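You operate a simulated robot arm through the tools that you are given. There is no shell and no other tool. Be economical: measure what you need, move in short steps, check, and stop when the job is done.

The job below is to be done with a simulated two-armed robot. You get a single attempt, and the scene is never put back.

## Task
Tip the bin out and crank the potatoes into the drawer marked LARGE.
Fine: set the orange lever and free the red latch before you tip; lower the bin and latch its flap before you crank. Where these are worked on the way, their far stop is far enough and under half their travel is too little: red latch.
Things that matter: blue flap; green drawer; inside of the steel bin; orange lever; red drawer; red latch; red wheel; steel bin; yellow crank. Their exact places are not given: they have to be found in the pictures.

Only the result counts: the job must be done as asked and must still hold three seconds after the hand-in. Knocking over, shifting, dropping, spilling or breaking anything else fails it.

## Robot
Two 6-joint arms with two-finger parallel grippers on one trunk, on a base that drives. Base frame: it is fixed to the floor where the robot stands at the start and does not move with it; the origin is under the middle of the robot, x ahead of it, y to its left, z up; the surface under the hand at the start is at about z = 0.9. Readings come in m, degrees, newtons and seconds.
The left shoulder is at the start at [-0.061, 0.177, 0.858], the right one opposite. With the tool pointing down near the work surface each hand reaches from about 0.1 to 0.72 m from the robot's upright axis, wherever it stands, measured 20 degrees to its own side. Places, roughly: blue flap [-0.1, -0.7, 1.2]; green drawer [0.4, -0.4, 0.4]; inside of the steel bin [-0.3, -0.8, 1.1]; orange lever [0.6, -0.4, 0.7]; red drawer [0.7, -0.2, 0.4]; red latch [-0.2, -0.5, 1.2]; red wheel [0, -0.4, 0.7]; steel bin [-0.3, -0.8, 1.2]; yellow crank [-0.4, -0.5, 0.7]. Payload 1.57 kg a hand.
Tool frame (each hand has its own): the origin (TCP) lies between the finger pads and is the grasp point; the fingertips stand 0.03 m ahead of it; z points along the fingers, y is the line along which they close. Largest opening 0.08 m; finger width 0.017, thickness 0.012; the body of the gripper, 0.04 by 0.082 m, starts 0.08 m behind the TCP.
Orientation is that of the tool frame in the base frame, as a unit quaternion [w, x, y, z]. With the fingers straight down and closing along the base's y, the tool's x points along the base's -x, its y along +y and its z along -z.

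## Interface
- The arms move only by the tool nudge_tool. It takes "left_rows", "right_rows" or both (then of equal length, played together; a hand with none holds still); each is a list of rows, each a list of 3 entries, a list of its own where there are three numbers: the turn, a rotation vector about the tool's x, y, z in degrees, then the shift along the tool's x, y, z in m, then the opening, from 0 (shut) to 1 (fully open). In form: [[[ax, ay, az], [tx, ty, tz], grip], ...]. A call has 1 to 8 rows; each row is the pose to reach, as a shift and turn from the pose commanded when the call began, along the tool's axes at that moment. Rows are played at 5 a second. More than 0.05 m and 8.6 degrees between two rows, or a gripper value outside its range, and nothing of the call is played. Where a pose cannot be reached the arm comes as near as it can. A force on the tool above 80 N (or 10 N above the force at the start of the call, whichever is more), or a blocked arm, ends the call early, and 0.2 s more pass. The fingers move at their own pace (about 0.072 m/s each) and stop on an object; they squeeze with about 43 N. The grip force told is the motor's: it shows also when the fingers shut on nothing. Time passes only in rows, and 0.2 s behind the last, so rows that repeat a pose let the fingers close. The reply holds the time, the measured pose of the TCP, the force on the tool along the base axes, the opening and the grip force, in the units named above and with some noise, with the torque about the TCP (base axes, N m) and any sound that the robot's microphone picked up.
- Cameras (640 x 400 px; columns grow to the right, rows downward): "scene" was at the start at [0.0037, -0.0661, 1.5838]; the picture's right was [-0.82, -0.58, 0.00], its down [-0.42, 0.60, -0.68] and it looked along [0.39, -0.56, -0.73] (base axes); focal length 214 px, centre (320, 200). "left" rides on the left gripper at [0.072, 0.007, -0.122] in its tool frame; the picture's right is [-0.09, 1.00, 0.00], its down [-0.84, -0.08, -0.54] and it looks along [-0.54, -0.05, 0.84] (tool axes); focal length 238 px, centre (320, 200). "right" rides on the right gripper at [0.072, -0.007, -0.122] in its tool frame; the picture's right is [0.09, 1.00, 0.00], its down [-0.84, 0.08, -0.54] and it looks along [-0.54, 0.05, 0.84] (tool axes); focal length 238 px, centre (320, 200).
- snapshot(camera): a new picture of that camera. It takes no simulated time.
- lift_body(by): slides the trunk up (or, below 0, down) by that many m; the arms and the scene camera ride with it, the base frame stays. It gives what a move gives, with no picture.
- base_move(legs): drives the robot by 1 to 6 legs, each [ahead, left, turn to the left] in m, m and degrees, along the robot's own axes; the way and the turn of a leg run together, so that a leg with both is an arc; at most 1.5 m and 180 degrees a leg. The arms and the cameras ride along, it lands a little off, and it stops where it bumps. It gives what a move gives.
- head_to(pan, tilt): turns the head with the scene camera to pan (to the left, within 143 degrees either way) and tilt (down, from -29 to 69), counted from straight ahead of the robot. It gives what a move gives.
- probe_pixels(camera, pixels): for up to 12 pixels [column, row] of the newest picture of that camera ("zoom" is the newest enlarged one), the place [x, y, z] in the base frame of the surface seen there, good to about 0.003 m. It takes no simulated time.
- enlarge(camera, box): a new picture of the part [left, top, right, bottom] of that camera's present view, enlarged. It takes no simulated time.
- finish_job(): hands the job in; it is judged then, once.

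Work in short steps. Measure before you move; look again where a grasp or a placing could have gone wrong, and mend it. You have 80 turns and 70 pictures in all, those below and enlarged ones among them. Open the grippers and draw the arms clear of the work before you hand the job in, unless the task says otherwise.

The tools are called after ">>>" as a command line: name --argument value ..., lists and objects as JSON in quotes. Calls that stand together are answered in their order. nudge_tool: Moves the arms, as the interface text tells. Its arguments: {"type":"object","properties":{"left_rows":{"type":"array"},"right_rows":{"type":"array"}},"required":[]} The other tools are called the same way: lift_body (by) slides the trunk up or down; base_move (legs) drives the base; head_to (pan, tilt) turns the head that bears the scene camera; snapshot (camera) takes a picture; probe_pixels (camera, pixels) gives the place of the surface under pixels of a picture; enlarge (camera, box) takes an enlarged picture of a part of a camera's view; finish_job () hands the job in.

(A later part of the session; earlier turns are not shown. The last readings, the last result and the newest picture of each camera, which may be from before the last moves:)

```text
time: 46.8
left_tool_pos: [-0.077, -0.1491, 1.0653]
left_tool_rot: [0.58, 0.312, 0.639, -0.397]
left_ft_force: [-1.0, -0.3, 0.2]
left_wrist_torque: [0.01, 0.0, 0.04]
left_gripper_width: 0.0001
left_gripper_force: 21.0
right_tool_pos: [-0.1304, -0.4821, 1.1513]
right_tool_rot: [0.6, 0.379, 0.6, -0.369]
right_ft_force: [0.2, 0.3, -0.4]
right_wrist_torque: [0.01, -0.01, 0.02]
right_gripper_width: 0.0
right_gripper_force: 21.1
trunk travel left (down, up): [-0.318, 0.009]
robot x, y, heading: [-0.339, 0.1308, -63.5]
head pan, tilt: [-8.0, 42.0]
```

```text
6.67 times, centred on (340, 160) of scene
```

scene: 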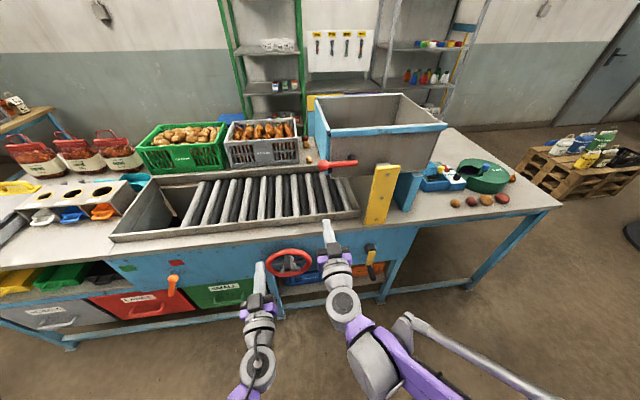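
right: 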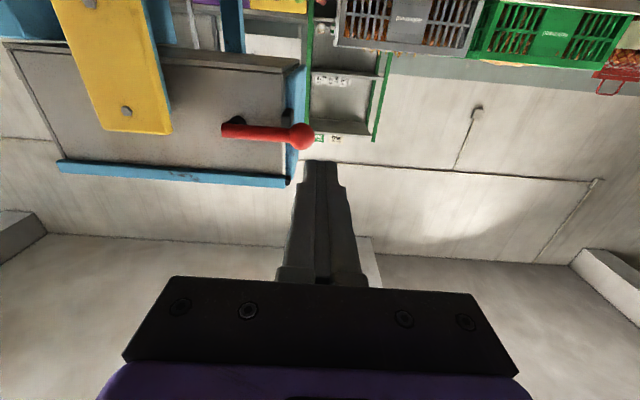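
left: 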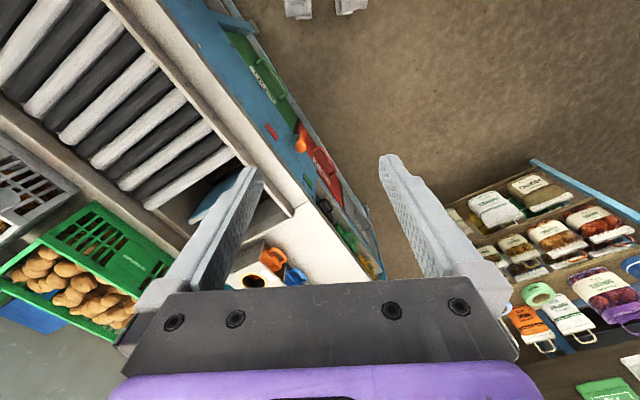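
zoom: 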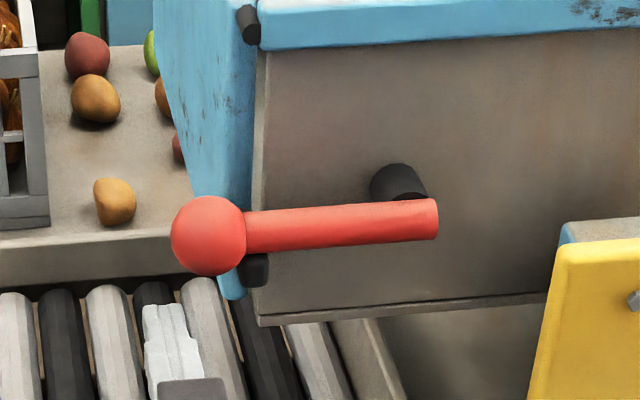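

The tips are below and slightly left of the knob. I shift 1.3 cm right and press up along the latch's arc to about 40°.

>>> nudge_tool --right_rows '[[[0, 0, 0], [0, -0.013, 0], 0], [[0, 0, 0], [-0.015, -0.013, 0], 0], [[0, 0, 0], [-0.03, -0.013, 0], 0], [[0, 0, 0], [-0.045, -0.013, 0], 0], [[0, 0, 0], [-0.06, -0.014, 0], 0], [[0, 0, 0], [-0.077, -0.017, 0], 0], [[0, 0, 0], [-0.0925, -0.022, 0], 0]]'

>>> enlarge --camera "scene" --box '[300, 130, 380, 190]'

```text
time: 48.4
left_tool_pos: [-0.0782, -0.1497, 1.0662]
left_tool_rot: [0.581, 0.312, 0.64, -0.396]
left_ft_force: [0.3, -1.3, -0.5]
left_wrist_torque: [0.01, -0.02, -0.01]
left_gripper_width: 0.0004
left_gripper_force: 21.3
right_tool_pos: [-0.1532, -0.4932, 1.2453]
right_tool_rot: [0.6, 0.379, 0.6, -0.369]
right_ft_force: [0.3, 0.5, -1.0]
right_wrist_torque: [0.01, -0.01, 0.03]
right_gripper_width: 0.0002
right_gripper_force: 21.4
trunk travel left (down, up): [-0.318, 0.009]
robot x, y, heading: [-0.3348, 0.1331, -63.3]
head pan, tilt: [-8.0, 42.0]
```

```text
6.67 times, centred on (340, 160) of scene
```

zoom: 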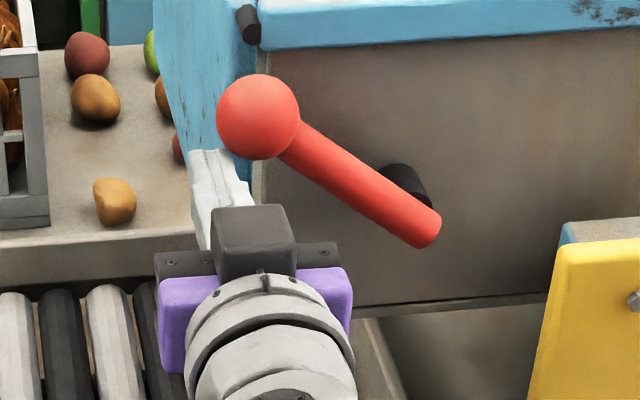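

The latch swings freely up, now ~40°. I continue along the arc until I feel its stop.

>>> nudge_tool --right_rows '[[[0, 0, 0], [-0.015, -0.008, 0], 0], [[0, 0, 0], [-0.03, -0.018, 0], 0], [[0, 0, 0], [-0.043, -0.033, 0], 0], [[0, 0, 0], [-0.053, -0.048, 0], 0], [[0, 0, 0], [-0.06, -0.066, 0], 0], [[0, 0, 0], [-0.064, -0.0845, 0], 0]]'

>>> enlarge --camera "scene" --box '[300, 100, 400, 190]'

```text
time: 49.2
left_tool_pos: [-0.0751, -0.1473, 1.0666]
left_tool_rot: [0.581, 0.311, 0.64, -0.395]
left_ft_force: [0.6, 0.2, -0.6]
left_wrist_torque: [0.04, 0.01, -0.01]
left_gripper_width: 0.0
left_gripper_force: 21.3
right_tool_pos: [-0.1705, -0.499, 1.2821]
right_tool_rot: [0.602, 0.372, 0.612, -0.354]
right_ft_force: [12.2, 14.8, -9.7]
right_wrist_torque: [0.22, 0.06, 0.42]
right_gripper_width: 0.0
right_gripper_force: 21.3
trunk travel left (down, up): [-0.318, 0.009]
robot x, y, heading: [-0.3368, 0.1346, -63.5]
head pan, tilt: [-8.0, 42.0]
stopped in row 4 (right hand): the force on the tool passed its limit at 90 N (the readings are from after the stop); the commanded pose is now the measured one
```

```text
4.44 times, centred on (350, 145) of scene
```

zoom: 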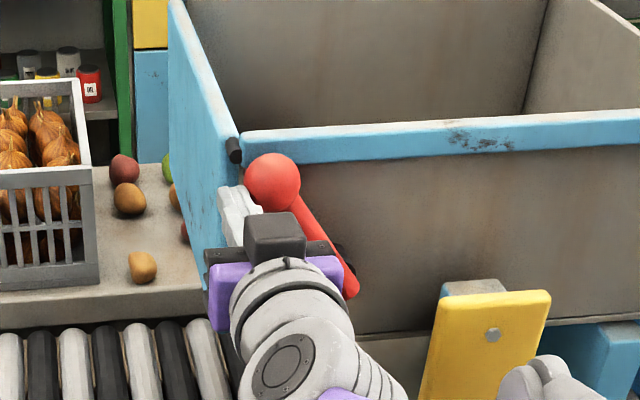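

The latch hit its stop at about 60–65°. I draw the right hand away and check it stays.

>>> nudge_tool --right_rows '[[[0, 0, 0], [0.01, 0.015, 0], 0], [[0, 0, 0], [0.01, 0.015, -0.05], 0], [[0, 0, 0], [0.01, 0.015, -0.1], 0], [[0, 0, 0], [0.01, 0.015, -0.15], 0], [[0, 0, 0], [0.01, 0.015, -0.2], 0]]'

>>> snapshot --camera "scene"

>>> enlarge --camera "scene" --box '[240, 230, 390, 300]'

>>> probe_pixels --camera "zoom" --pixels '[[180, 80], [230, 75], [215, 100], [120, 120], [295, 120], [210, 190], [205, 135], [220, 150], [240, 100], [560, 80], [565, 110], [555, 160]]'

```text
time: 50.4
left_tool_pos: [-0.0779, -0.1473, 1.066]
left_tool_rot: [0.582, 0.311, 0.639, -0.395]
left_ft_force: [-0.3, 0.7, -0.3]
left_wrist_torque: [0.01, 0.01, -0.03]
left_gripper_width: 0.0
left_gripper_force: 21.1
right_tool_pos: [-0.2548, -0.3151, 1.2773]
right_tool_rot: [0.601, 0.375, 0.609, -0.357]
right_ft_force: [-0.2, 0.0, 0.4]
right_wrist_torque: [0.02, -0.03, 0.0]
right_gripper_width: 0.0
right_gripper_force: 21.1
trunk travel left (down, up): [-0.318, 0.009]
robot x, y, heading: [-0.3395, 0.134, -63.0]
head pan, tilt: [-8.0, 42.0]
```

```text
39 pictures are left
```

scene: 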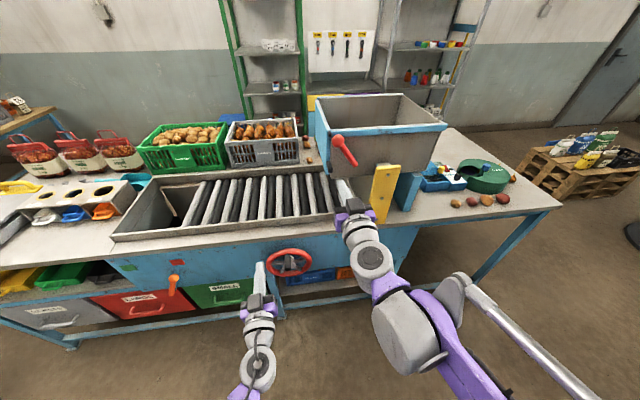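

```text
4.27 times, centred on (315, 265) of scene
```

zoom: 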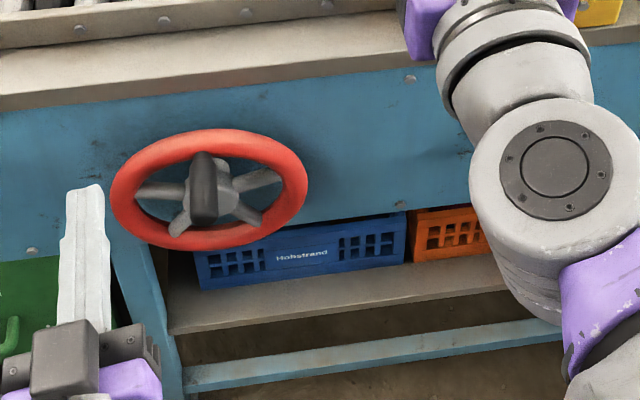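

```text
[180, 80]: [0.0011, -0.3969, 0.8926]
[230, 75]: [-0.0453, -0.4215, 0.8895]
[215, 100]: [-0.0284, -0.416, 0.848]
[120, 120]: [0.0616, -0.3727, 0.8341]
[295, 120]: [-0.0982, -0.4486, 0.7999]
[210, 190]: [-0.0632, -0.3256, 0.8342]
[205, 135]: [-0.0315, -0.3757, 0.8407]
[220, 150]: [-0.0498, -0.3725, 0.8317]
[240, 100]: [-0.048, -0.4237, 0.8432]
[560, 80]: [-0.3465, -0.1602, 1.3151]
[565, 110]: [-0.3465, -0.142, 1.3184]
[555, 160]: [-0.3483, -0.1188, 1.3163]
```

The latch stays up. The wheel's peg handle is at the top of the rim (u≈−0.20, z≈0.83, sticking out to d≈−0.26). I lower the trunk, level the left tool, open it, and shift the right hand aside.

>>> lift_body --by -0.27

>>> nudge_tool --left_rows '[[[1.7, 0, 4.1], [0, 0, 0], 0.6], [[3.4, -0.3, 8.2], [0, 0, 0], 0.6], [[3.4, -0.3, 8.2], [0, 0, 0], 0.6]]' --right_rows '[[[0, 0, 0], [0, -0.04, -0.01], 0], [[0, 0, 0], [0, -0.08, -0.02], 0], [[0, 0, 0], [0, -0.11, -0.03], 0]]'

>>> enlarge --camera "scene" --box '[220, 180, 400, 300]'

```text
time: 53.2
left_tool_pos: [-0.0769, -0.1472, 0.7957]
left_tool_rot: [0.581, 0.313, 0.639, -0.396]
left_ft_force: [0.2, 0.6, -0.2]
left_wrist_torque: [0.01, -0.01, 0.02]
left_gripper_width: 0.0
left_gripper_force: 21.6
right_tool_pos: [-0.254, -0.3186, 1.0068]
right_tool_rot: [0.601, 0.374, 0.609, -0.358]
right_ft_force: [-0.8, 0.6, 0.0]
right_wrist_torque: [-0.01, -0.03, -0.02]
right_gripper_width: 0.0001
right_gripper_force: 21.6
trunk travel left (down, up): [-0.048, 0.279]
robot x, y, heading: [-0.3408, 0.1327, -63.3]
head pan, tilt: [-8.0, 42.0]
```

```text
time: 54.0
left_tool_pos: [-0.0764, -0.1479, 0.7959]
left_tool_rot: [0.601, 0.373, 0.601, -0.372]
left_ft_force: [0.6, 1.0, 0.0]
left_wrist_torque: [0.0, 0.01, 0.01]
left_gripper_width: 0.0481
left_gripper_force: 0.1
right_tool_pos: [-0.3672, -0.344, 1.0056]
right_tool_rot: [0.601, 0.375, 0.609, -0.357]
right_ft_force: [0.2, 0.2, 0.5]
right_wrist_torque: [-0.01, 0.01, -0.02]
right_gripper_width: 0.0
right_gripper_force: 21.2
trunk travel left (down, up): [-0.048, 0.279]
robot x, y, heading: [-0.3384, 0.1297, -63.4]
head pan, tilt: [-8.0, 42.0]
```

```text
3.33 times, centred on (310, 240) of scene
```

zoom: 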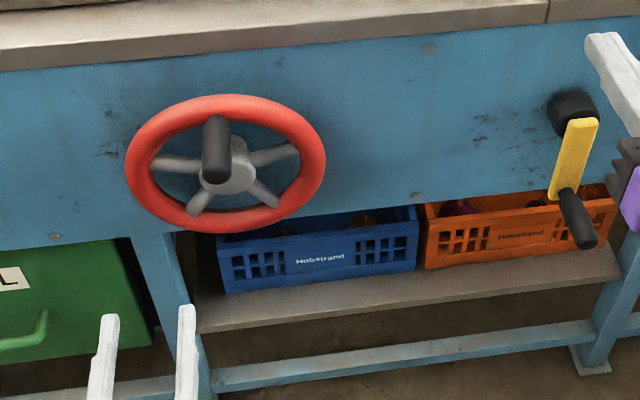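

I probe the peg and rim precisely from this lower vantage.

>>> probe_pixels --camera "zoom" --pixels '[[213, 122], [215, 140], [215, 155], [215, 170], [205, 150], [226, 150], [240, 180], [135, 165], [316, 150], [225, 105], [230, 222], [575, 210]]'

>>> probe_pixels --camera "zoom" --pixels '[[572, 100], [580, 130], [565, 185], [570, 200], [578, 225], [588, 242], [590, 125], [600, 105]]'

```text
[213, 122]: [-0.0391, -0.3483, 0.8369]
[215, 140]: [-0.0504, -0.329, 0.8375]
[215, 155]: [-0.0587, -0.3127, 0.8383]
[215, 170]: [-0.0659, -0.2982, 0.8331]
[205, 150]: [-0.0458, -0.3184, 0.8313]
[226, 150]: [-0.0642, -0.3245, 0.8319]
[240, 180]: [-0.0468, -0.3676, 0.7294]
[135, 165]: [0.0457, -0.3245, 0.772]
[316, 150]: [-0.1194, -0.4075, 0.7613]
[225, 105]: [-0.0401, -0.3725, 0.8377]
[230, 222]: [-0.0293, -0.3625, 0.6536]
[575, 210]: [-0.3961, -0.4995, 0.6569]
```

```text
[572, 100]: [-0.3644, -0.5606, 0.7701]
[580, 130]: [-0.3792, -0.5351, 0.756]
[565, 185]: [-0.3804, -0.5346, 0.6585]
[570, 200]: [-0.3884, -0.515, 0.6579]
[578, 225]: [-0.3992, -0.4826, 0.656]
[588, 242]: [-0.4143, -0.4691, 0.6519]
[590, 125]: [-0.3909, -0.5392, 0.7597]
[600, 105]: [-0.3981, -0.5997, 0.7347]
```

Peg axis: u≈−0.193, z≈0.825, from d −0.31 to −0.232; wheel centre (u −0.197, z 0.747). I align the left gripper, advance over the peg and close.

>>> nudge_tool --left_rows '[[[0, 0, 0], [-0.014, -0.029, 0], 0.6], [[0, 0, 0], [-0.029, -0.0585, 0], 0.6], [[0, 0, 0], [-0.029, -0.0585, 0.04], 0.6], [[0, 0, 0], [-0.029, -0.0585, 0.08], 0.6], [[0, 0, 0], [-0.029, -0.0585, 0.12], 0.6], [[0, 0, 0], [-0.029, -0.0585, 0.163], 0.6], [[0, 0, 0], [-0.029, -0.0585, 0.163], 0.0], [[0, 0, 0], [-0.029, -0.0585, 0.163], 0.0]]'

>>> enlarge --camera "scene" --box '[220, 180, 400, 300]'

```text
time: 55.8
left_tool_pos: [-0.0558, -0.3225, 0.8242]
left_tool_rot: [0.601, 0.372, 0.603, -0.371]
left_ft_force: [3.3, -4.7, 0.9]
left_wrist_torque: [0.25, 0.1, 0.0]
left_gripper_width: 0.0267
left_gripper_force: 36.6
right_tool_pos: [-0.3663, -0.3453, 1.0045]
right_tool_rot: [0.601, 0.374, 0.609, -0.358]
right_ft_force: [-0.3, 0.5, 0.1]
right_wrist_torque: [-0.01, -0.01, -0.01]
right_gripper_width: 0.0
right_gripper_force: 21.2
trunk travel left (down, up): [-0.048, 0.279]
robot x, y, heading: [-0.3398, 0.1294, -63.2]
head pan, tilt: [-8.0, 42.0]
```

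```text
3.33 times, centred on (310, 240) of scene
```

zoom: 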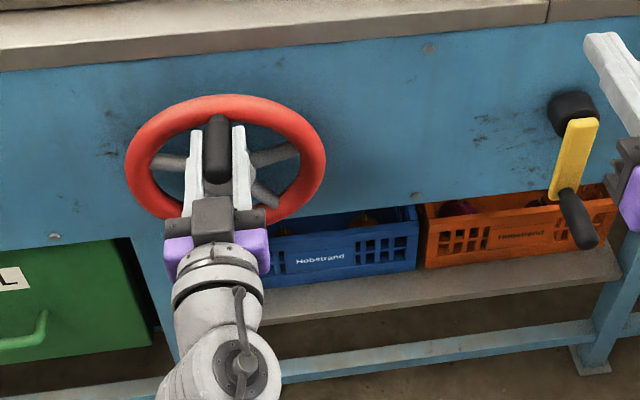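

Peg gripped (26.7 mm). I try a small counter-clockwise turn (peg to the left) to find the free direction.

>>> nudge_tool --left_rows '[[[0, 0, 0], [0.001, 0.0135, 0], 0], [[0, 0, 0], [0.005, 0.0267, 0], 0], [[0, 0, 0], [0.0105, 0.039, 0], 0]]'

>>> snapshot --camera "scene"

```text
time: 56.6
left_tool_pos: [-0.0213, -0.3022, 0.8151]
left_tool_rot: [0.6, 0.373, 0.602, -0.372]
left_ft_force: [-1.6, -3.9, -1.2]
left_wrist_torque: [0.26, 0.31, 0.07]
left_gripper_width: 0.0263
left_gripper_force: 37.8
right_tool_pos: [-0.3668, -0.3451, 1.0055]
right_tool_rot: [0.6, 0.375, 0.609, -0.358]
right_ft_force: [0.1, 0.4, -0.7]
right_wrist_torque: [0.04, 0.0, -0.01]
right_gripper_width: 0.0
right_gripper_force: 21.0
trunk travel left (down, up): [-0.048, 0.279]
robot x, y, heading: [-0.3372, 0.1281, -63.5]
head pan, tilt: [-8.0, 42.0]
```

```text
35 pictures are left
```

scene: 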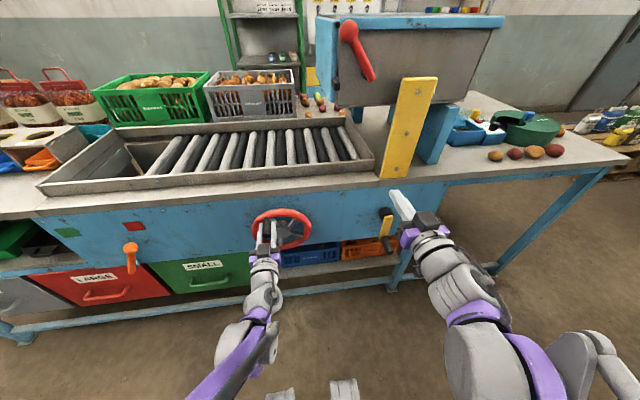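

It turns freely and the bin may be moving. I continue counter-clockwise to 120°.

>>> nudge_tool --left_rows '[[[0, 0, 0], [0.0123, 0.0162, 0], 0], [[0, 0, 0], [0.0285, 0.0285, 0], 0], [[0, 0, 0], [0.0473, 0.0363, 0], 0], [[0, 0, 0], [0.0675, 0.039, 0], 0], [[0, 0, 0], [0.0877, 0.0363, 0], 0], [[0, 0, 0], [0.1065, 0.0285, 0], 0]]'

>>> snapshot --camera "scene"

```text
time: 58.0
left_tool_pos: [0.0013, -0.2912, 0.706]
left_tool_rot: [0.599, 0.374, 0.602, -0.372]
left_ft_force: [-0.3, -0.4, -1.2]
left_wrist_torque: [0.0, 0.0, -0.03]
left_gripper_width: 0.0
left_gripper_force: 21.7
right_tool_pos: [-0.368, -0.3442, 1.0057]
right_tool_rot: [0.601, 0.375, 0.609, -0.359]
right_ft_force: [-0.1, -0.1, 0.4]
right_wrist_torque: [0.0, -0.03, 0.0]
right_gripper_width: 0.0
right_gripper_force: 21.1
trunk travel left (down, up): [-0.048, 0.279]
robot x, y, heading: [-0.3417, 0.132, -63.5]
head pan, tilt: [-8.0, 42.0]
```

```text
34 pictures are left
```

scene: 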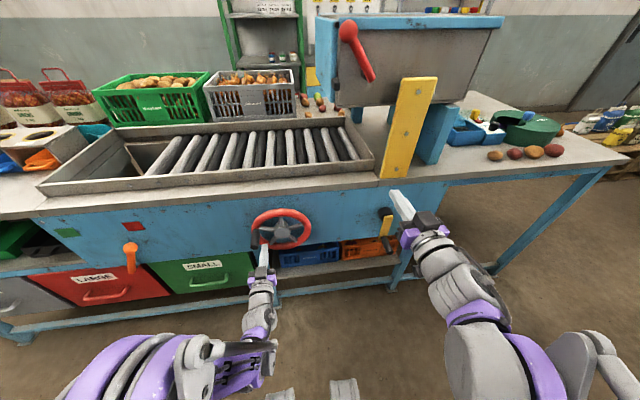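

The peg slipped out of the fingers. I look at the wheel.

>>> enlarge --camera "scene" --box '[220, 190, 340, 290]'

>>> probe_pixels --camera "zoom" --pixels '[[225, 150], [225, 165], [220, 190], [235, 150], [320, 180], [320, 195], [190, 150], [460, 150], [310, 80]]'

```text
4.00 times, centred on (280, 240) of scene
```

zoom: 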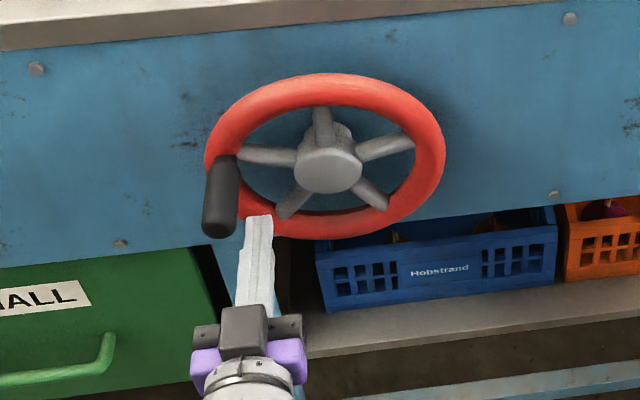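

```text
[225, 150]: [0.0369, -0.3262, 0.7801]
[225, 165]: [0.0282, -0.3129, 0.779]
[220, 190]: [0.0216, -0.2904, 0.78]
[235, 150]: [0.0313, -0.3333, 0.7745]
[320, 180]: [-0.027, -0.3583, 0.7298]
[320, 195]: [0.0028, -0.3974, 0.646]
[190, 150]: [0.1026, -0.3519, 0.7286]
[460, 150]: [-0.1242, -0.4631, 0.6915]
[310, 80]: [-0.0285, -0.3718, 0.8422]
```

The wheel has turned ~76° and stays. I check whether the bin has actually tilted.

>>> snapshot --camera "scene"

>>> probe_pixels --camera "scene" --pixels '[[345, 20], [490, 22], [320, 30], [350, 100], [425, 95], [460, 90], [349, 30], [370, 75], [327, 100], [400, 100]]'

```text
32 pictures are left
```

scene: 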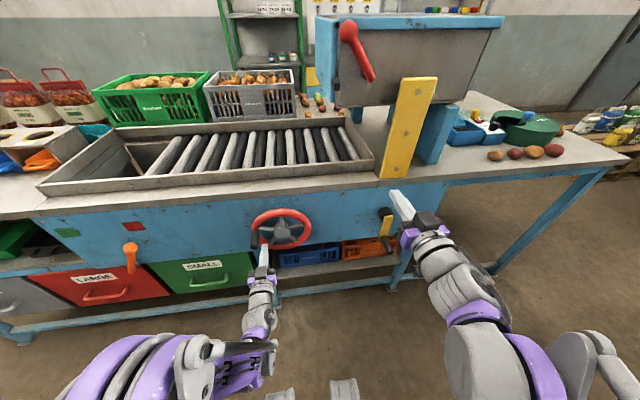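

```text
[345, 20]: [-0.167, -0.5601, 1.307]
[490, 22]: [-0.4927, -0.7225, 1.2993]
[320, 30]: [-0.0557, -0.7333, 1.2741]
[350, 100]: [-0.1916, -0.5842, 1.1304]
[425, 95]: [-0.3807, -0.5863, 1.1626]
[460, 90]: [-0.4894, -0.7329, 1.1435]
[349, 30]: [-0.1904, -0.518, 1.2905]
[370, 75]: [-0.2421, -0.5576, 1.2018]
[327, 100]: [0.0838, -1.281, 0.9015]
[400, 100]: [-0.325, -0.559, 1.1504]
```

Rim probes differ by only ~8 mm; I measure the tilt more carefully on an enlarged bin view.

>>> enlarge --camera "scene" --box '[300, 0, 520, 130]'

>>> probe_pixels --camera "zoom" --pixels '[[120, 60], [200, 60], [300, 60], [400, 60], [500, 60], [570, 60], [130, 260], [250, 300], [110, 300], [200, 300], [60, 290], [480, 290]]'

```text
2.91 times, centred on (410, 65) of scene
```

zoom: 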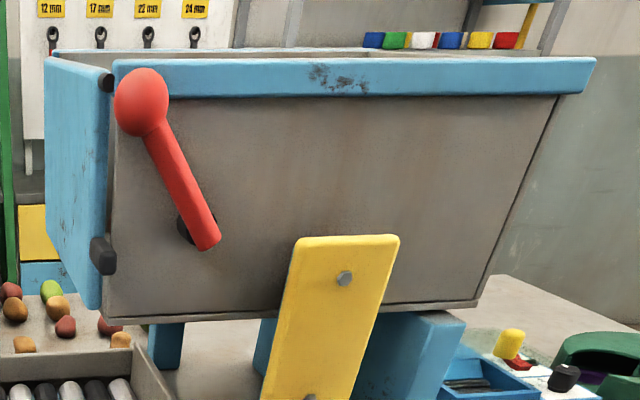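

```text
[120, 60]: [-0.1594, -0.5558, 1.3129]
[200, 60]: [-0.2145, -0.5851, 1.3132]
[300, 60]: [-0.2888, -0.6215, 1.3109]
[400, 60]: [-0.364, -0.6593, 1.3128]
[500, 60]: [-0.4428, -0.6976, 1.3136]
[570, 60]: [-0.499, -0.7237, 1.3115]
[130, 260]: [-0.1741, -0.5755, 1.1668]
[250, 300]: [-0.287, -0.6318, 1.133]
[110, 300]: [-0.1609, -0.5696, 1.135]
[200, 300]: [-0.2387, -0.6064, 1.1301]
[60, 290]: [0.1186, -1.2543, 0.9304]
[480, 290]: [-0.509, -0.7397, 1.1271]
```

The rim is dead level, so counter-clockwise doesn't tip it. My closed fingers are below the peg, so I now push the peg back up and over clockwise.

>>> nudge_tool --left_rows '[[[0, 0, 0], [-0.0275, 0.0088, 0], 0], [[0, 0, 0], [-0.0545, 0.0088, 0], 0], [[0, 0, 0], [-0.08, -0.0005, 0], 0], [[0, 0, 0], [-0.1008, -0.0179, 0], 0], [[0, 0, 0], [-0.1143, -0.0413, 0], 0], [[0, 0, 0], [-0.119, -0.068, 0], 0], [[0, 0, 0], [-0.1143, -0.0947, 0], 0], [[0, 0, 0], [-0.1008, -0.1181, 0], 0]]'

>>> snapshot --camera "scene"

```text
time: 59.8
left_tool_pos: [-0.1029, -0.3436, 0.8077]
left_tool_rot: [0.601, 0.372, 0.602, -0.372]
left_ft_force: [-0.7, -0.1, 0.2]
left_wrist_torque: [0.01, 0.0, 0.01]
left_gripper_width: 0.0
left_gripper_force: 21.6
right_tool_pos: [-0.3669, -0.345, 1.0056]
right_tool_rot: [0.601, 0.375, 0.609, -0.358]
right_ft_force: [0.6, 0.4, -0.2]
right_wrist_torque: [-0.02, 0.0, -0.01]
right_gripper_width: 0.0
right_gripper_force: 21.1
trunk travel left (down, up): [-0.048, 0.279]
robot x, y, heading: [-0.3417, 0.1312, -63.4]
head pan, tilt: [-8.0, 42.0]
```

```text
30 pictures are left
```

scene: 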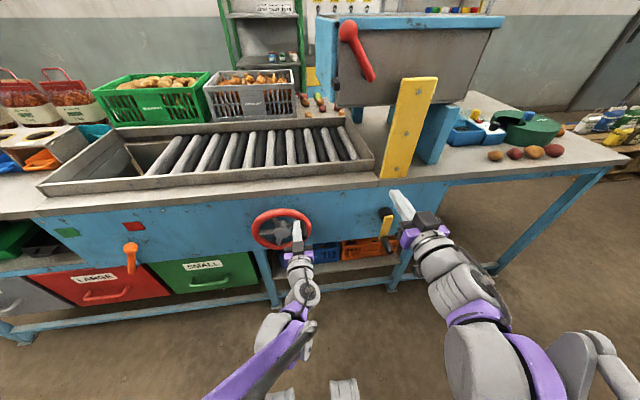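

No resistance and no tilt yet; I keep pushing the peg clockwise round the wheel.

>>> nudge_tool --left_rows '[[[0, 0, 0], [0.0207, -0.0174, 0], 0], [[0, 0, 0], [0.0462, -0.0267, 0], 0], [[0, 0, 0], [0.0733, -0.0267, 0], 0], [[0, 0, 0], [0.0987, -0.0174, 0], 0], [[0, 0, 0], [0.1195, 0, 0], 0], [[0, 0, 0], [0.133, 0.0235, 0], 0], [[0, 0, 0], [0.1377, 0.0501, 0], 0], [[0, 0, 0], [0.133, 0.0768, 0], 0]]'

>>> snapshot --camera "scene"

```text
time: 61.6
left_tool_pos: [-0.0336, -0.3086, 0.6744]
left_tool_rot: [0.6, 0.373, 0.602, -0.372]
left_ft_force: [0.2, -0.2, 0.2]
left_wrist_torque: [0.03, -0.04, 0.0]
left_gripper_width: 0.0
left_gripper_force: 21.3
right_tool_pos: [-0.367, -0.3449, 1.0063]
right_tool_rot: [0.601, 0.375, 0.609, -0.358]
right_ft_force: [-0.3, 0.1, -0.5]
right_wrist_torque: [0.01, -0.01, -0.01]
right_gripper_width: 0.0
right_gripper_force: 21.6
trunk travel left (down, up): [-0.048, 0.279]
robot x, y, heading: [-0.3412, 0.1275, -63.3]
head pan, tilt: [-8.0, 42.0]
```

```text
29 pictures are left
```

scene: 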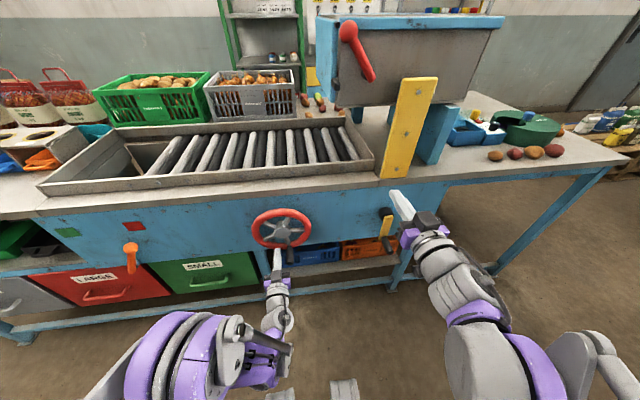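

Still no tilt; I enlarge the wheel to see where the peg is.

>>> enlarge --camera "scene" --box '[230, 195, 330, 270]'

>>> probe_pixels --camera "zoom" --pixels '[[250, 180], [250, 210], [260, 150], [240, 230], [330, 220], [350, 190], [150, 180], [510, 170]]'

```text
5.33 times, centred on (280, 232) of scene
```

zoom: 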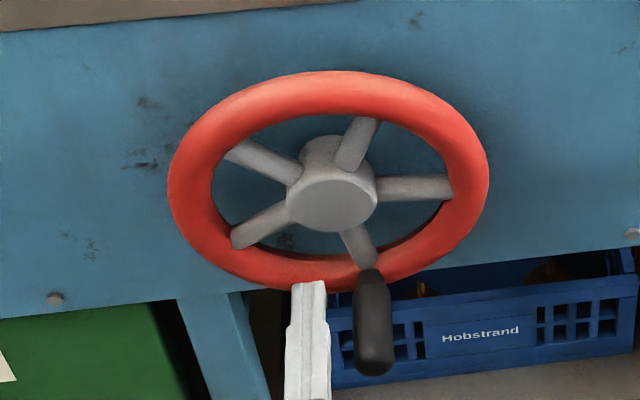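

```text
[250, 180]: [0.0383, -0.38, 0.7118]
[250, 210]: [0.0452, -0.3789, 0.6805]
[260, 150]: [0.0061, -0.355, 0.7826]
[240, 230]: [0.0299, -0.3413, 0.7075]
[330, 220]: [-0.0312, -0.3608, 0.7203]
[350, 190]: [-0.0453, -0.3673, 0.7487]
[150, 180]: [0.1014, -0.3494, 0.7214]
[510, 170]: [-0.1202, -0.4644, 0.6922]
```

The peg is at lower right and my fingers slipped past it. I probe the peg to see if it stands at a stop.

>>> probe_pixels --camera "zoom" --pixels '[[372, 285], [372, 300], [372, 320], [374, 350], [360, 310], [386, 310], [310, 290], [310, 320]]'

```text
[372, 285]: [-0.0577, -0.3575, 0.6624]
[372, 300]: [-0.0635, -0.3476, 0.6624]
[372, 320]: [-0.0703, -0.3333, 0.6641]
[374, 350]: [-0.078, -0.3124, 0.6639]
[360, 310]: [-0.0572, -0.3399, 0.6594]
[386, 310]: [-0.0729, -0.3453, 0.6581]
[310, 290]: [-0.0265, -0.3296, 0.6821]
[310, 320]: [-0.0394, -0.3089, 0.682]
```

Peg circle radius is really ~0.088 m about (u −0.197, z 0.737), so it simply slipped by. I re-measure the bin rim now at −170°.

>>> enlarge --camera "scene" --box '[300, 0, 520, 130]'

>>> probe_pixels --camera "zoom" --pixels '[[120, 60], [200, 60], [300, 60], [400, 60], [500, 60], [570, 60], [345, 275], [110, 300], [480, 290]]'

```text
2.91 times, centred on (410, 65) of scene
```

zoom: 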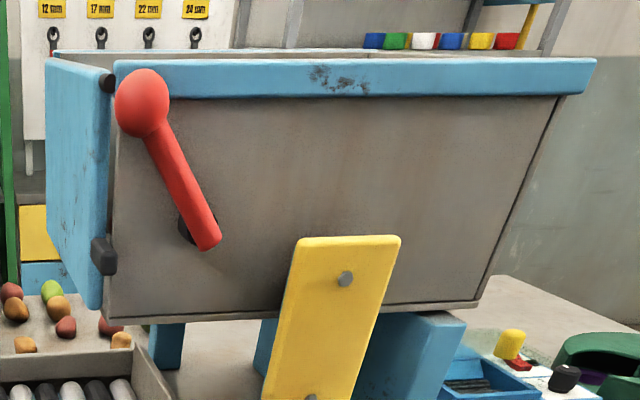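

```text
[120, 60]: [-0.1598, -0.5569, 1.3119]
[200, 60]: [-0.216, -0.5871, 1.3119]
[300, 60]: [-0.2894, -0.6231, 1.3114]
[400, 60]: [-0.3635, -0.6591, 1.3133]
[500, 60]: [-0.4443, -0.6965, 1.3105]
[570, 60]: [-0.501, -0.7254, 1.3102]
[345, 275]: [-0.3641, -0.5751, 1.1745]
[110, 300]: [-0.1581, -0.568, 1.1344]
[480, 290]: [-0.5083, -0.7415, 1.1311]
```

No tilt. My fingers stand left of the peg, so I push it counter-clockwise round (bottom → right → top), with the corrected radius.

>>> nudge_tool --left_rows '[[[0, 0, 0], [0.0241, -0.0134, 0], 0], [[0, 0, 0], [0.0224, -0.0515, 0], 0], [[0, 0, 0], [0.0018, -0.0887, 0], 0], [[0, 0, 0], [-0.0339, -0.1119, 0], 0], [[0, 0, 0], [-0.0764, -0.1156, 0], 0], [[0, 0, 0], [-0.1156, -0.099, 0], 0], [[0, 0, 0], [-0.1424, -0.0659, 0], 0], [[0, 0, 0], [-0.1505, -0.0241, 0], 0]]'

>>> snapshot --camera "scene"

```text
time: 63.4
left_tool_pos: [-0.0547, -0.3187, 0.8242]
left_tool_rot: [0.6, 0.373, 0.602, -0.372]
left_ft_force: [0.5, -0.7, 0.0]
left_wrist_torque: [0.0, 0.0, 0.0]
left_gripper_width: 0.0002
left_gripper_force: 21.6
right_tool_pos: [-0.3669, -0.3444, 1.0063]
right_tool_rot: [0.601, 0.374, 0.609, -0.357]
right_ft_force: [0.9, 0.3, 0.7]
right_wrist_torque: [0.04, -0.01, 0.0]
right_gripper_width: 0.0
right_gripper_force: 21.1
trunk travel left (down, up): [-0.048, 0.279]
robot x, y, heading: [-0.341, 0.13, -63.4]
head pan, tilt: [-8.0, 42.0]
```

```text
26 pictures are left
```

scene: 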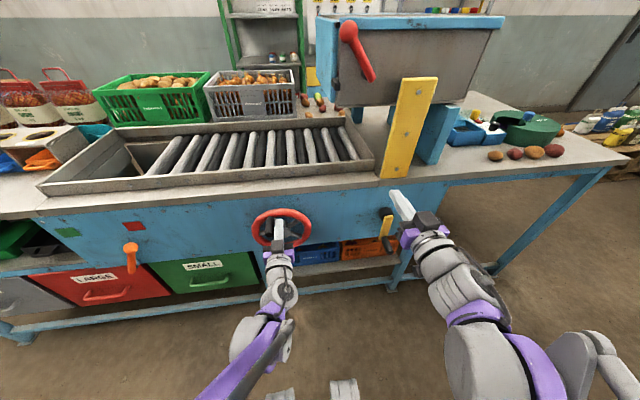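

The peg follows freely past the top. I carry on counter-clockwise another 224°.

>>> nudge_tool --left_rows '[[[0, 0, 0], [0.0118, 0.04, 0], 0], [[0, 0, 0], [0.0419, 0.0701, 0], 0], [[0, 0, 0], [0.0826, 0.0826, 0], 0], [[0, 0, 0], [0.1244, 0.0745, 0], 0], [[0, 0, 0], [0.1575, 0.0477, 0], 0], [[0, 0, 0], [0.1741, 0.0085, 0], 0], [[0, 0, 0], [0.1704, -0.034, 0], 0], [[0, 0, 0], [0.1472, -0.0697, 0], 0]]'

>>> snapshot --camera "scene"

```text
time: 65.2
left_tool_pos: [-0.1185, -0.3506, 0.6779]
left_tool_rot: [0.6, 0.374, 0.602, -0.372]
left_ft_force: [-1.9, 0.8, -3.3]
left_wrist_torque: [-0.05, -0.04, 0.02]
left_gripper_width: 0.0001
left_gripper_force: 21.4
right_tool_pos: [-0.3652, -0.3453, 1.0051]
right_tool_rot: [0.601, 0.374, 0.609, -0.358]
right_ft_force: [-0.1, -0.5, 0.0]
right_wrist_torque: [-0.01, 0.0, 0.0]
right_gripper_width: 0.0
right_gripper_force: 21.3
trunk travel left (down, up): [-0.048, 0.279]
robot x, y, heading: [-0.3378, 0.1328, -63.4]
head pan, tilt: [-8.0, 42.0]
```

```text
25 pictures are left
```

scene: 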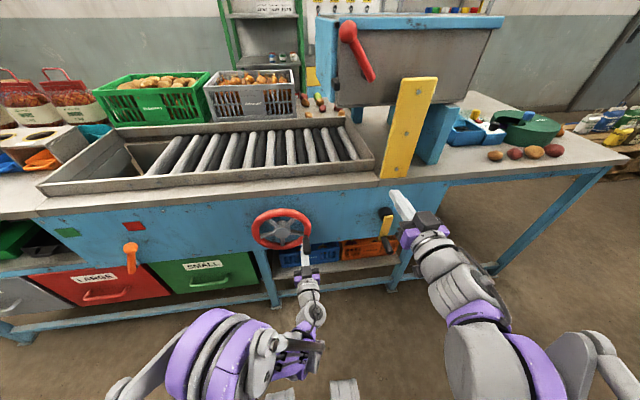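

Probing the same rim pixels on this picture (free) to detect any slow tilt.

>>> probe_pixels --camera "scene" --pixels '[[345, 20], [380, 20], [420, 20], [460, 20], [490, 20], [495, 22], [340, 104], [360, 105], [470, 88], [345, 110], [356, 112], [430, 140]]'

>>> snapshot --camera "right"

```text
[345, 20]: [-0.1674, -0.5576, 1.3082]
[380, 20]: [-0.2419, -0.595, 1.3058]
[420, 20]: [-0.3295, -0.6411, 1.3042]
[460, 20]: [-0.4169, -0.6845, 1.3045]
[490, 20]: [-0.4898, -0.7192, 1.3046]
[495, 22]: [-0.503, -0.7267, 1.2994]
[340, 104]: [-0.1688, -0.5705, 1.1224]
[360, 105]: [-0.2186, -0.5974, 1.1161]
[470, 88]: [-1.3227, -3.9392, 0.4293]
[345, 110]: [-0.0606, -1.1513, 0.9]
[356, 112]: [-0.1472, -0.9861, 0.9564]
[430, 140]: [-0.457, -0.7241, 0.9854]
```

```text
24 pictures are left
```

right: 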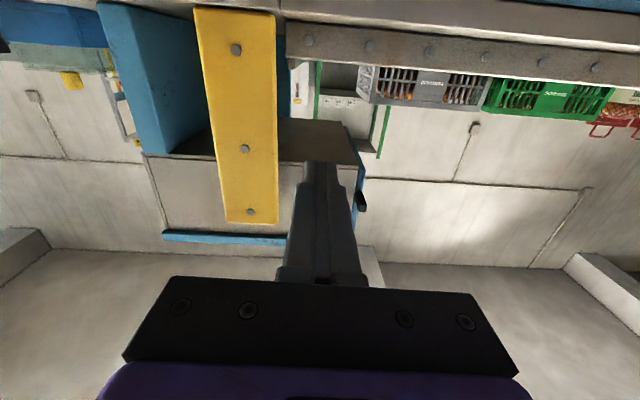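

The wheel turns freely both ways without any effect on the bin, whose pivot bolt (u≈−0.58) is near the bin's middle: it may be tipped by hand. I retract the left hand, raise the trunk and move closer to test the bin gently.

>>> nudge_tool --left_rows '[[[0, 0, 0], [0.005, -0.01, -0.04], 0], [[0, 0, 0], [0, 0, -0.08], 0], [[0, 0, 0], [0, 0, -0.12], 0], [[0, 0, 0], [0, 0.03, -0.16], 0]]'

>>> lift_body --by 0.327

>>> base_move --legs '[[0.06, 0, 0]]'

>>> head_to --pan -15 --tilt 45

>>> snapshot --camera "scene"

```text
time: 66.2
left_tool_pos: [-0.1597, -0.2147, 0.7142]
left_tool_rot: [0.599, 0.373, 0.603, -0.372]
left_ft_force: [-0.3, 0.5, 0.8]
left_wrist_torque: [0.01, -0.01, -0.01]
left_gripper_width: 0.0
left_gripper_force: 21.5
left hand out of reach, approached as far as the arm can: row 3, 4
right_tool_pos: [-0.366, -0.3451, 1.0059]
right_tool_rot: [0.601, 0.374, 0.609, -0.358]
right_ft_force: [-0.3, 0.7, -1.4]
right_wrist_torque: [0.0, -0.01, 0.0]
right_gripper_width: 0.0
right_gripper_force: 21.2
trunk travel left (down, up): [-0.048, 0.279]
robot x, y, heading: [-0.336, 0.131, -63.4]
head pan, tilt: [-8.0, 42.0]
```

```text
time: 69.0
left_tool_pos: [-0.1382, -0.2592, 1.0798]
left_tool_rot: [0.648, 0.34, 0.55, -0.401]
left_ft_force: [0.2, -0.1, -0.5]
left_wrist_torque: [0.01, 0.02, 0.01]
left_gripper_width: 0.0
left_gripper_force: 21.2
right_tool_pos: [-0.3656, -0.3424, 1.2852]
right_tool_rot: [0.6, 0.375, 0.609, -0.358]
right_ft_force: [0.5, 1.0, 0.2]
right_wrist_torque: [-0.03, -0.01, 0.01]
right_gripper_width: 0.0
right_gripper_force: 20.8
right hand out of reach, approached as far as the arm can: row 1
trunk travel left (down, up): [-0.328, 0.0]
robot x, y, heading: [-0.3344, 0.1327, -63.5]
head pan, tilt: [-8.0, 42.0]
```

```text
time: 70.0
left_tool_pos: [-0.1142, -0.3084, 1.0806]
left_tool_rot: [0.648, 0.341, 0.549, -0.403]
left_ft_force: [-0.2, 0.4, 0.2]
left_wrist_torque: [0.01, -0.01, 0.01]
left_gripper_width: 0.0001
left_gripper_force: 21.8
right_tool_pos: [-0.3405, -0.3924, 1.2841]
right_tool_rot: [0.601, 0.375, 0.609, -0.358]
right_ft_force: [-1.9, -0.3, -0.7]
right_wrist_torque: [0.03, 0.03, -0.01]
right_gripper_width: 0.0
right_gripper_force: 21.5
trunk travel left (down, up): [-0.328, 0.0]
robot x, y, heading: [-0.3129, 0.0816, -63.4]
head pan, tilt: [-8.0, 42.0]
```

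```text
time: 70.7
left_tool_pos: [-0.1125, -0.3129, 1.0805]
left_tool_rot: [0.648, 0.341, 0.55, -0.402]
left_ft_force: [0.0, 0.8, -0.8]
left_wrist_torque: [0.0, 0.0, 0.02]
left_gripper_width: 0.0
left_gripper_force: 21.7
right_tool_pos: [-0.3411, -0.3957, 1.2844]
right_tool_rot: [0.601, 0.374, 0.609, -0.358]
right_ft_force: [0.0, -0.5, 0.3]
right_wrist_torque: [0.0, 0.0, -0.04]
right_gripper_width: 0.0001
right_gripper_force: 21.2
trunk travel left (down, up): [-0.328, 0.0]
robot x, y, heading: [-0.3137, 0.0844, -63.5]
head pan, tilt: [-15.0, 45.0]
```

```text
23 pictures are left
```

scene: 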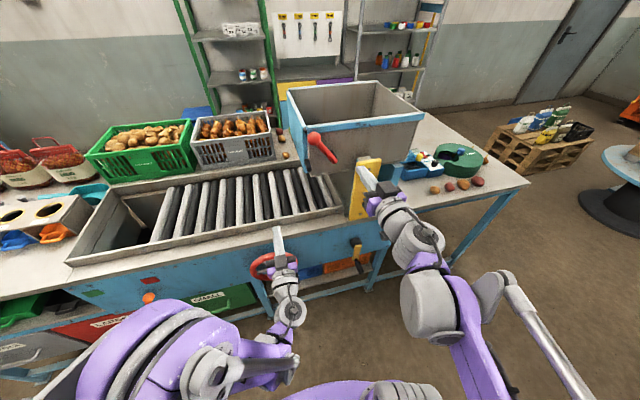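

I look into the bin from above.

>>> enlarge --camera "scene" --box '[270, 70, 430, 220]'

>>> probe_pixels --camera "zoom" --pixels '[[130, 155], [200, 148], [300, 137], [400, 125], [120, 160], [60, 60], [80, 100], [200, 110], [300, 60], [250, 280], [230, 250], [100, 180]]'

```text
2.67 times, centred on (350, 145) of scene
```

zoom: 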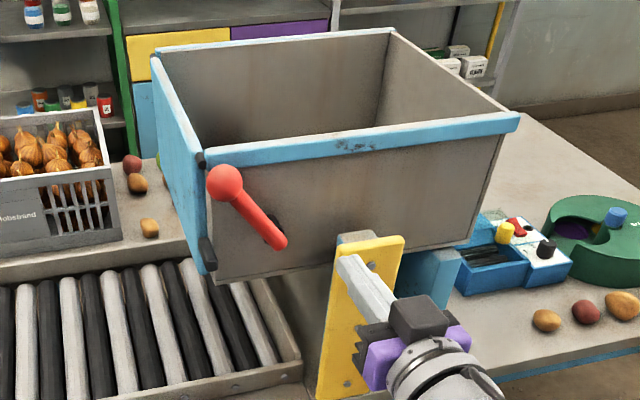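

```text
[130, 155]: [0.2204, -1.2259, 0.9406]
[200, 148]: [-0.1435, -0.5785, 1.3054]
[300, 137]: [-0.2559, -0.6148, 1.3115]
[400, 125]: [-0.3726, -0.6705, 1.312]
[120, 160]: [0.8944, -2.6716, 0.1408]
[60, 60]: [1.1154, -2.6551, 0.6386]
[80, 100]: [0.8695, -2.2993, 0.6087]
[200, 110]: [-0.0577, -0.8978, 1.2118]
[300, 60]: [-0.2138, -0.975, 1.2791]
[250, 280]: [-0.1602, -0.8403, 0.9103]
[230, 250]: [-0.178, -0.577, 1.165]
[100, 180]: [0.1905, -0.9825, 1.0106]
```

I raise the right hand above rim height and to the left, to press lightly down on the bin's front-left rim.

>>> nudge_tool --right_rows '[[[0, 0, 0], [-0.02, 0.01, 0.02], 0], [[0, 0, 0], [-0.04, 0.02, 0.04], 0], [[0, 0, 0], [-0.06, 0.03, 0.06], 0], [[0, 0, 0], [-0.075, 0.035, 0.08], 0], [[0, 0, 0], [-0.075, 0.035, 0.08], 0]]'

```text
time: 71.8
left_tool_pos: [-0.1134, -0.3122, 1.0801]
left_tool_rot: [0.648, 0.341, 0.55, -0.402]
left_ft_force: [0.6, 0.2, 0.4]
left_wrist_torque: [-0.02, -0.01, 0.03]
left_gripper_width: 0.0
left_gripper_force: 21.2
right_tool_pos: [-0.2721, -0.4525, 1.3585]
right_tool_rot: [0.6, 0.375, 0.608, -0.359]
right_ft_force: [0.3, -0.7, 0.1]
right_wrist_torque: [0.01, -0.04, 0.0]
right_gripper_width: 0.0002
right_gripper_force: 21.3
trunk travel left (down, up): [-0.328, 0.0]
robot x, y, heading: [-0.3135, 0.0803, -63.5]
head pan, tilt: [-15.0, 45.0]
```

Height works. I go over the rim (forward 0.142), then descend to press.

>>> nudge_tool --right_rows '[[[0, 0, 0], [0, 0.01, 0.045], 0], [[0, 0, 0], [0, 0.02, 0.09], 0], [[0, 0, 0], [0, 0.03, 0.142], 0], [[0, 0, 0], [0.02, 0.03, 0.142], 0], [[0, 0, 0], [0.035, 0.03, 0.142], 0], [[0, 0, 0], [0.045, 0.03, 0.142], 0], [[0, 0, 0], [0.055, 0.03, 0.142], 0]]'

>>> snapshot --camera "scene"

>>> probe_pixels --camera "scene" --pixels '[[310, 128], [350, 125], [380, 121], [410, 117]]'

```text
refused: row 3 steps farther than a row can; nothing moved
```

```text
21 pictures are left
```

scene: 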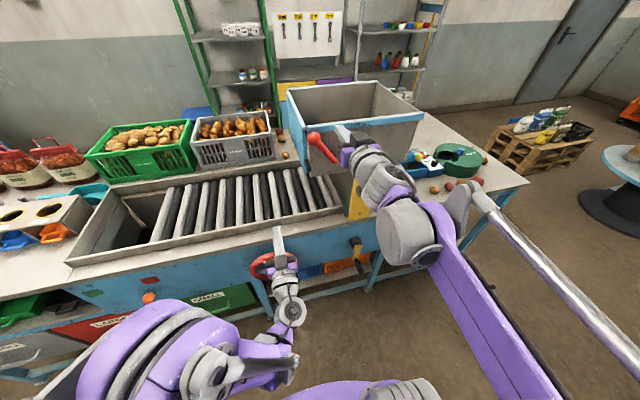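

```text
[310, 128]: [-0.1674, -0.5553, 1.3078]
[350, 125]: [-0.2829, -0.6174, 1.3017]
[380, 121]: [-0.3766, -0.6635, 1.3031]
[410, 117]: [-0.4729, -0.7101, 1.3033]
```

Row step was too large; I resend it with smaller steps.

>>> nudge_tool --right_rows '[[[0, 0, 0], [0, 0.008, 0.04], 0], [[0, 0, 0], [0, 0.016, 0.08], 0], [[0, 0, 0], [0, 0.024, 0.12], 0], [[0, 0, 0], [0, 0.03, 0.142], 0], [[0, 0, 0], [0.02, 0.03, 0.142], 0], [[0, 0, 0], [0.035, 0.03, 0.142], 0], [[0, 0, 0], [0.045, 0.03, 0.142], 0], [[0, 0, 0], [0.055, 0.03, 0.142], 0]]'

>>> snapshot --camera "scene"

>>> probe_pixels --camera "scene" --pixels '[[310, 128], [350, 125], [380, 121], [410, 117]]'

```text
time: 73.7
left_tool_pos: [-0.1107, -0.3073, 1.0814]
left_tool_rot: [0.649, 0.339, 0.549, -0.403]
left_ft_force: [0.3, 0.2, 0.1]
left_wrist_torque: [0.0, -0.04, -0.02]
left_gripper_width: 0.0
left_gripper_force: 21.3
right_tool_pos: [-0.1757, -0.5573, 1.3045]
right_tool_rot: [0.605, 0.369, 0.607, -0.36]
right_ft_force: [16.2, 5.5, 38.5]
right_wrist_torque: [-0.64, -0.43, 0.36]
right_gripper_width: 0.0003
right_gripper_force: 21.1
trunk travel left (down, up): [-0.328, 0.0]
robot x, y, heading: [-0.3126, 0.0793, -63.6]
head pan, tilt: [-15.0, 45.0]
```

```text
20 pictures are left
```

scene: 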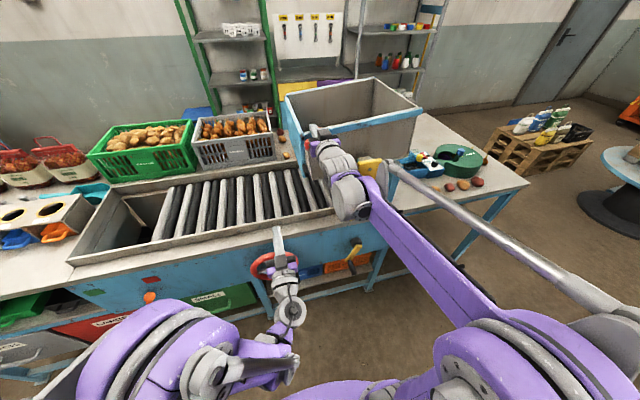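

```text
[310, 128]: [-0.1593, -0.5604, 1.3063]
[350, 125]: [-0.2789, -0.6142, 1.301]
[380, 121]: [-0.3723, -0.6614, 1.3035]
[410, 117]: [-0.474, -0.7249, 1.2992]
```

The bin does tilt under ~38 N: it is tipped by hand. I continue pressing down along the arc around the pivot bolt, drifting left, to ~35°.

>>> nudge_tool --right_rows '[[[0, 0, 0], [0.0163, 0.0098, 0], 0], [[0, 0, 0], [0.0333, 0.018, 0], 0], [[0, 0, 0], [0.051, 0.0248, 0], 0], [[0, 0, 0], [0.0691, 0.0301, 0], 0], [[0, 0, 0], [0.0878, 0.0336, 0], 0], [[0, 0, 0], [0.1066, 0.0356, 0], 0]]'

>>> snapshot --camera "scene"

```text
time: 75.0
left_tool_pos: [-0.1034, -0.3062, 1.0809]
left_tool_rot: [0.647, 0.337, 0.552, -0.404]
left_ft_force: [0.2, 0.3, -0.3]
left_wrist_torque: [-0.01, 0.0, -0.03]
left_gripper_width: 0.0
left_gripper_force: 21.5
right_tool_pos: [-0.1262, -0.5313, 1.1919]
right_tool_rot: [0.602, 0.366, 0.617, -0.351]
right_ft_force: [71.4, 19.0, 24.8]
right_wrist_torque: [-0.06, -0.38, 0.53]
right_gripper_width: 0.0001
right_gripper_force: 21.7
trunk travel left (down, up): [-0.328, 0.0]
robot x, y, heading: [-0.3108, 0.0793, -63.5]
head pan, tilt: [-15.0, 45.0]
```

```text
19 pictures are left
```

scene: 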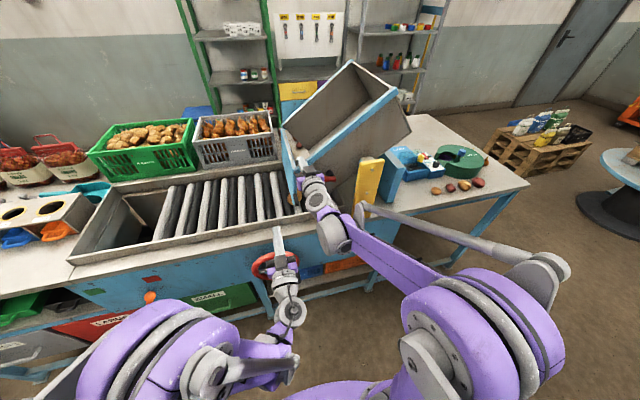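

Tipped to ~35°, but there is a 72 N sideways load; I look close before continuing.

>>> enlarge --camera "scene" --box '[250, 50, 430, 230]'

>>> probe_pixels --camera "zoom" --pixels '[[330, 95], [270, 150], [200, 195], [175, 200], [170, 170], [150, 165], [290, 200], [250, 290], [125, 180], [150, 190], [240, 120], [260, 330]]'

```text
2.22 times, centred on (340, 140) of scene
```

zoom: 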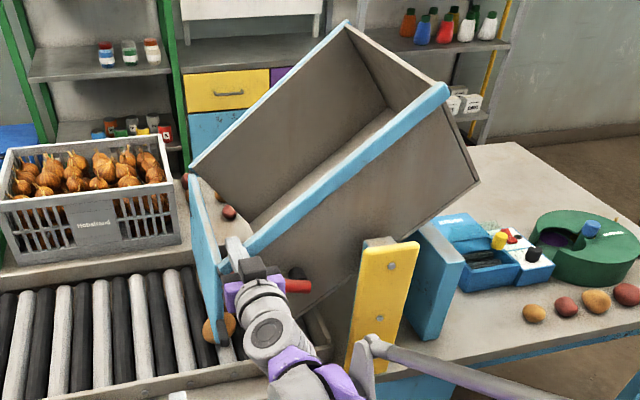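

```text
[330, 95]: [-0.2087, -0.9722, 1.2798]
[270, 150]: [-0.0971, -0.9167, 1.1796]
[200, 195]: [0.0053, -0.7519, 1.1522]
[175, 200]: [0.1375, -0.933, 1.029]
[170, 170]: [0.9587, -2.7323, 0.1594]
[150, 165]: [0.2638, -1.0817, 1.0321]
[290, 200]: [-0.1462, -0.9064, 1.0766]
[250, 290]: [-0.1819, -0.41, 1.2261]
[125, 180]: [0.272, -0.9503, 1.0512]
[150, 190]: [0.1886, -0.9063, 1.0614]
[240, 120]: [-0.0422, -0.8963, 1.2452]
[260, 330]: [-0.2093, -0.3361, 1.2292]
```

The bin is at ~40° and a potato has rolled under the flap. I go a bit further with some relief to the left, and hold to let it empty.

>>> nudge_tool --right_rows '[[[0, 0, 0], [0.012, 0.008, 0], 0], [[0, 0, 0], [0.024, 0.01, 0], 0], [[0, 0, 0], [0.036, 0.01, 0], 0], [[0, 0, 0], [0.048, 0.01, 0], 0], [[0, 0, 0], [0.048, 0.01, 0], 0], [[0, 0, 0], [0.048, 0.01, 0], 0], [[0, 0, 0], [0.048, 0.01, 0], 0], [[0, 0, 0], [0.048, 0.01, 0], 0]]'

>>> enlarge --camera "scene" --box '[60, 50, 430, 270]'

```text
time: 76.1
left_tool_pos: [-0.1105, -0.3066, 1.0822]
left_tool_rot: [0.649, 0.338, 0.55, -0.402]
left_ft_force: [-0.5, 0.3, 0.1]
left_wrist_torque: [-0.01, 0.01, 0.02]
left_gripper_width: 0.0002
left_gripper_force: 21.5
right_tool_pos: [-0.1237, -0.5287, 1.1529]
right_tool_rot: [0.605, 0.364, 0.615, -0.351]
right_ft_force: [34.9, 3.3, 51.0]
right_wrist_torque: [-0.44, 0.06, 0.35]
right_gripper_width: 0.0
right_gripper_force: 21.4
trunk travel left (down, up): [-0.328, 0.0]
robot x, y, heading: [-0.3153, 0.0834, -63.4]
head pan, tilt: [-15.0, 45.0]
stopped in row 5 (right hand): the force on the tool passed its limit at 99 N (the readings are from after the stop); the commanded pose is now the measured one
```

```text
1.73 times, centred on (245, 160) of scene
```

zoom: 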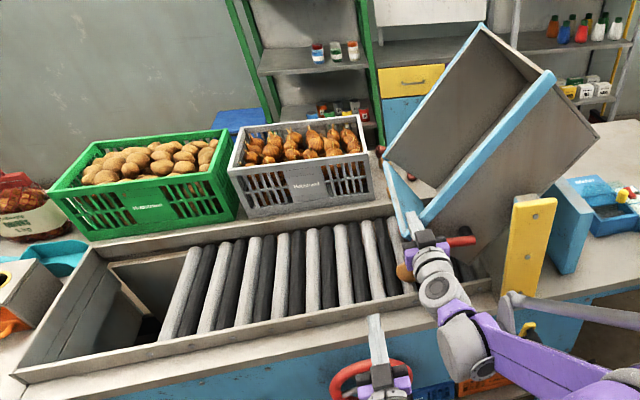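

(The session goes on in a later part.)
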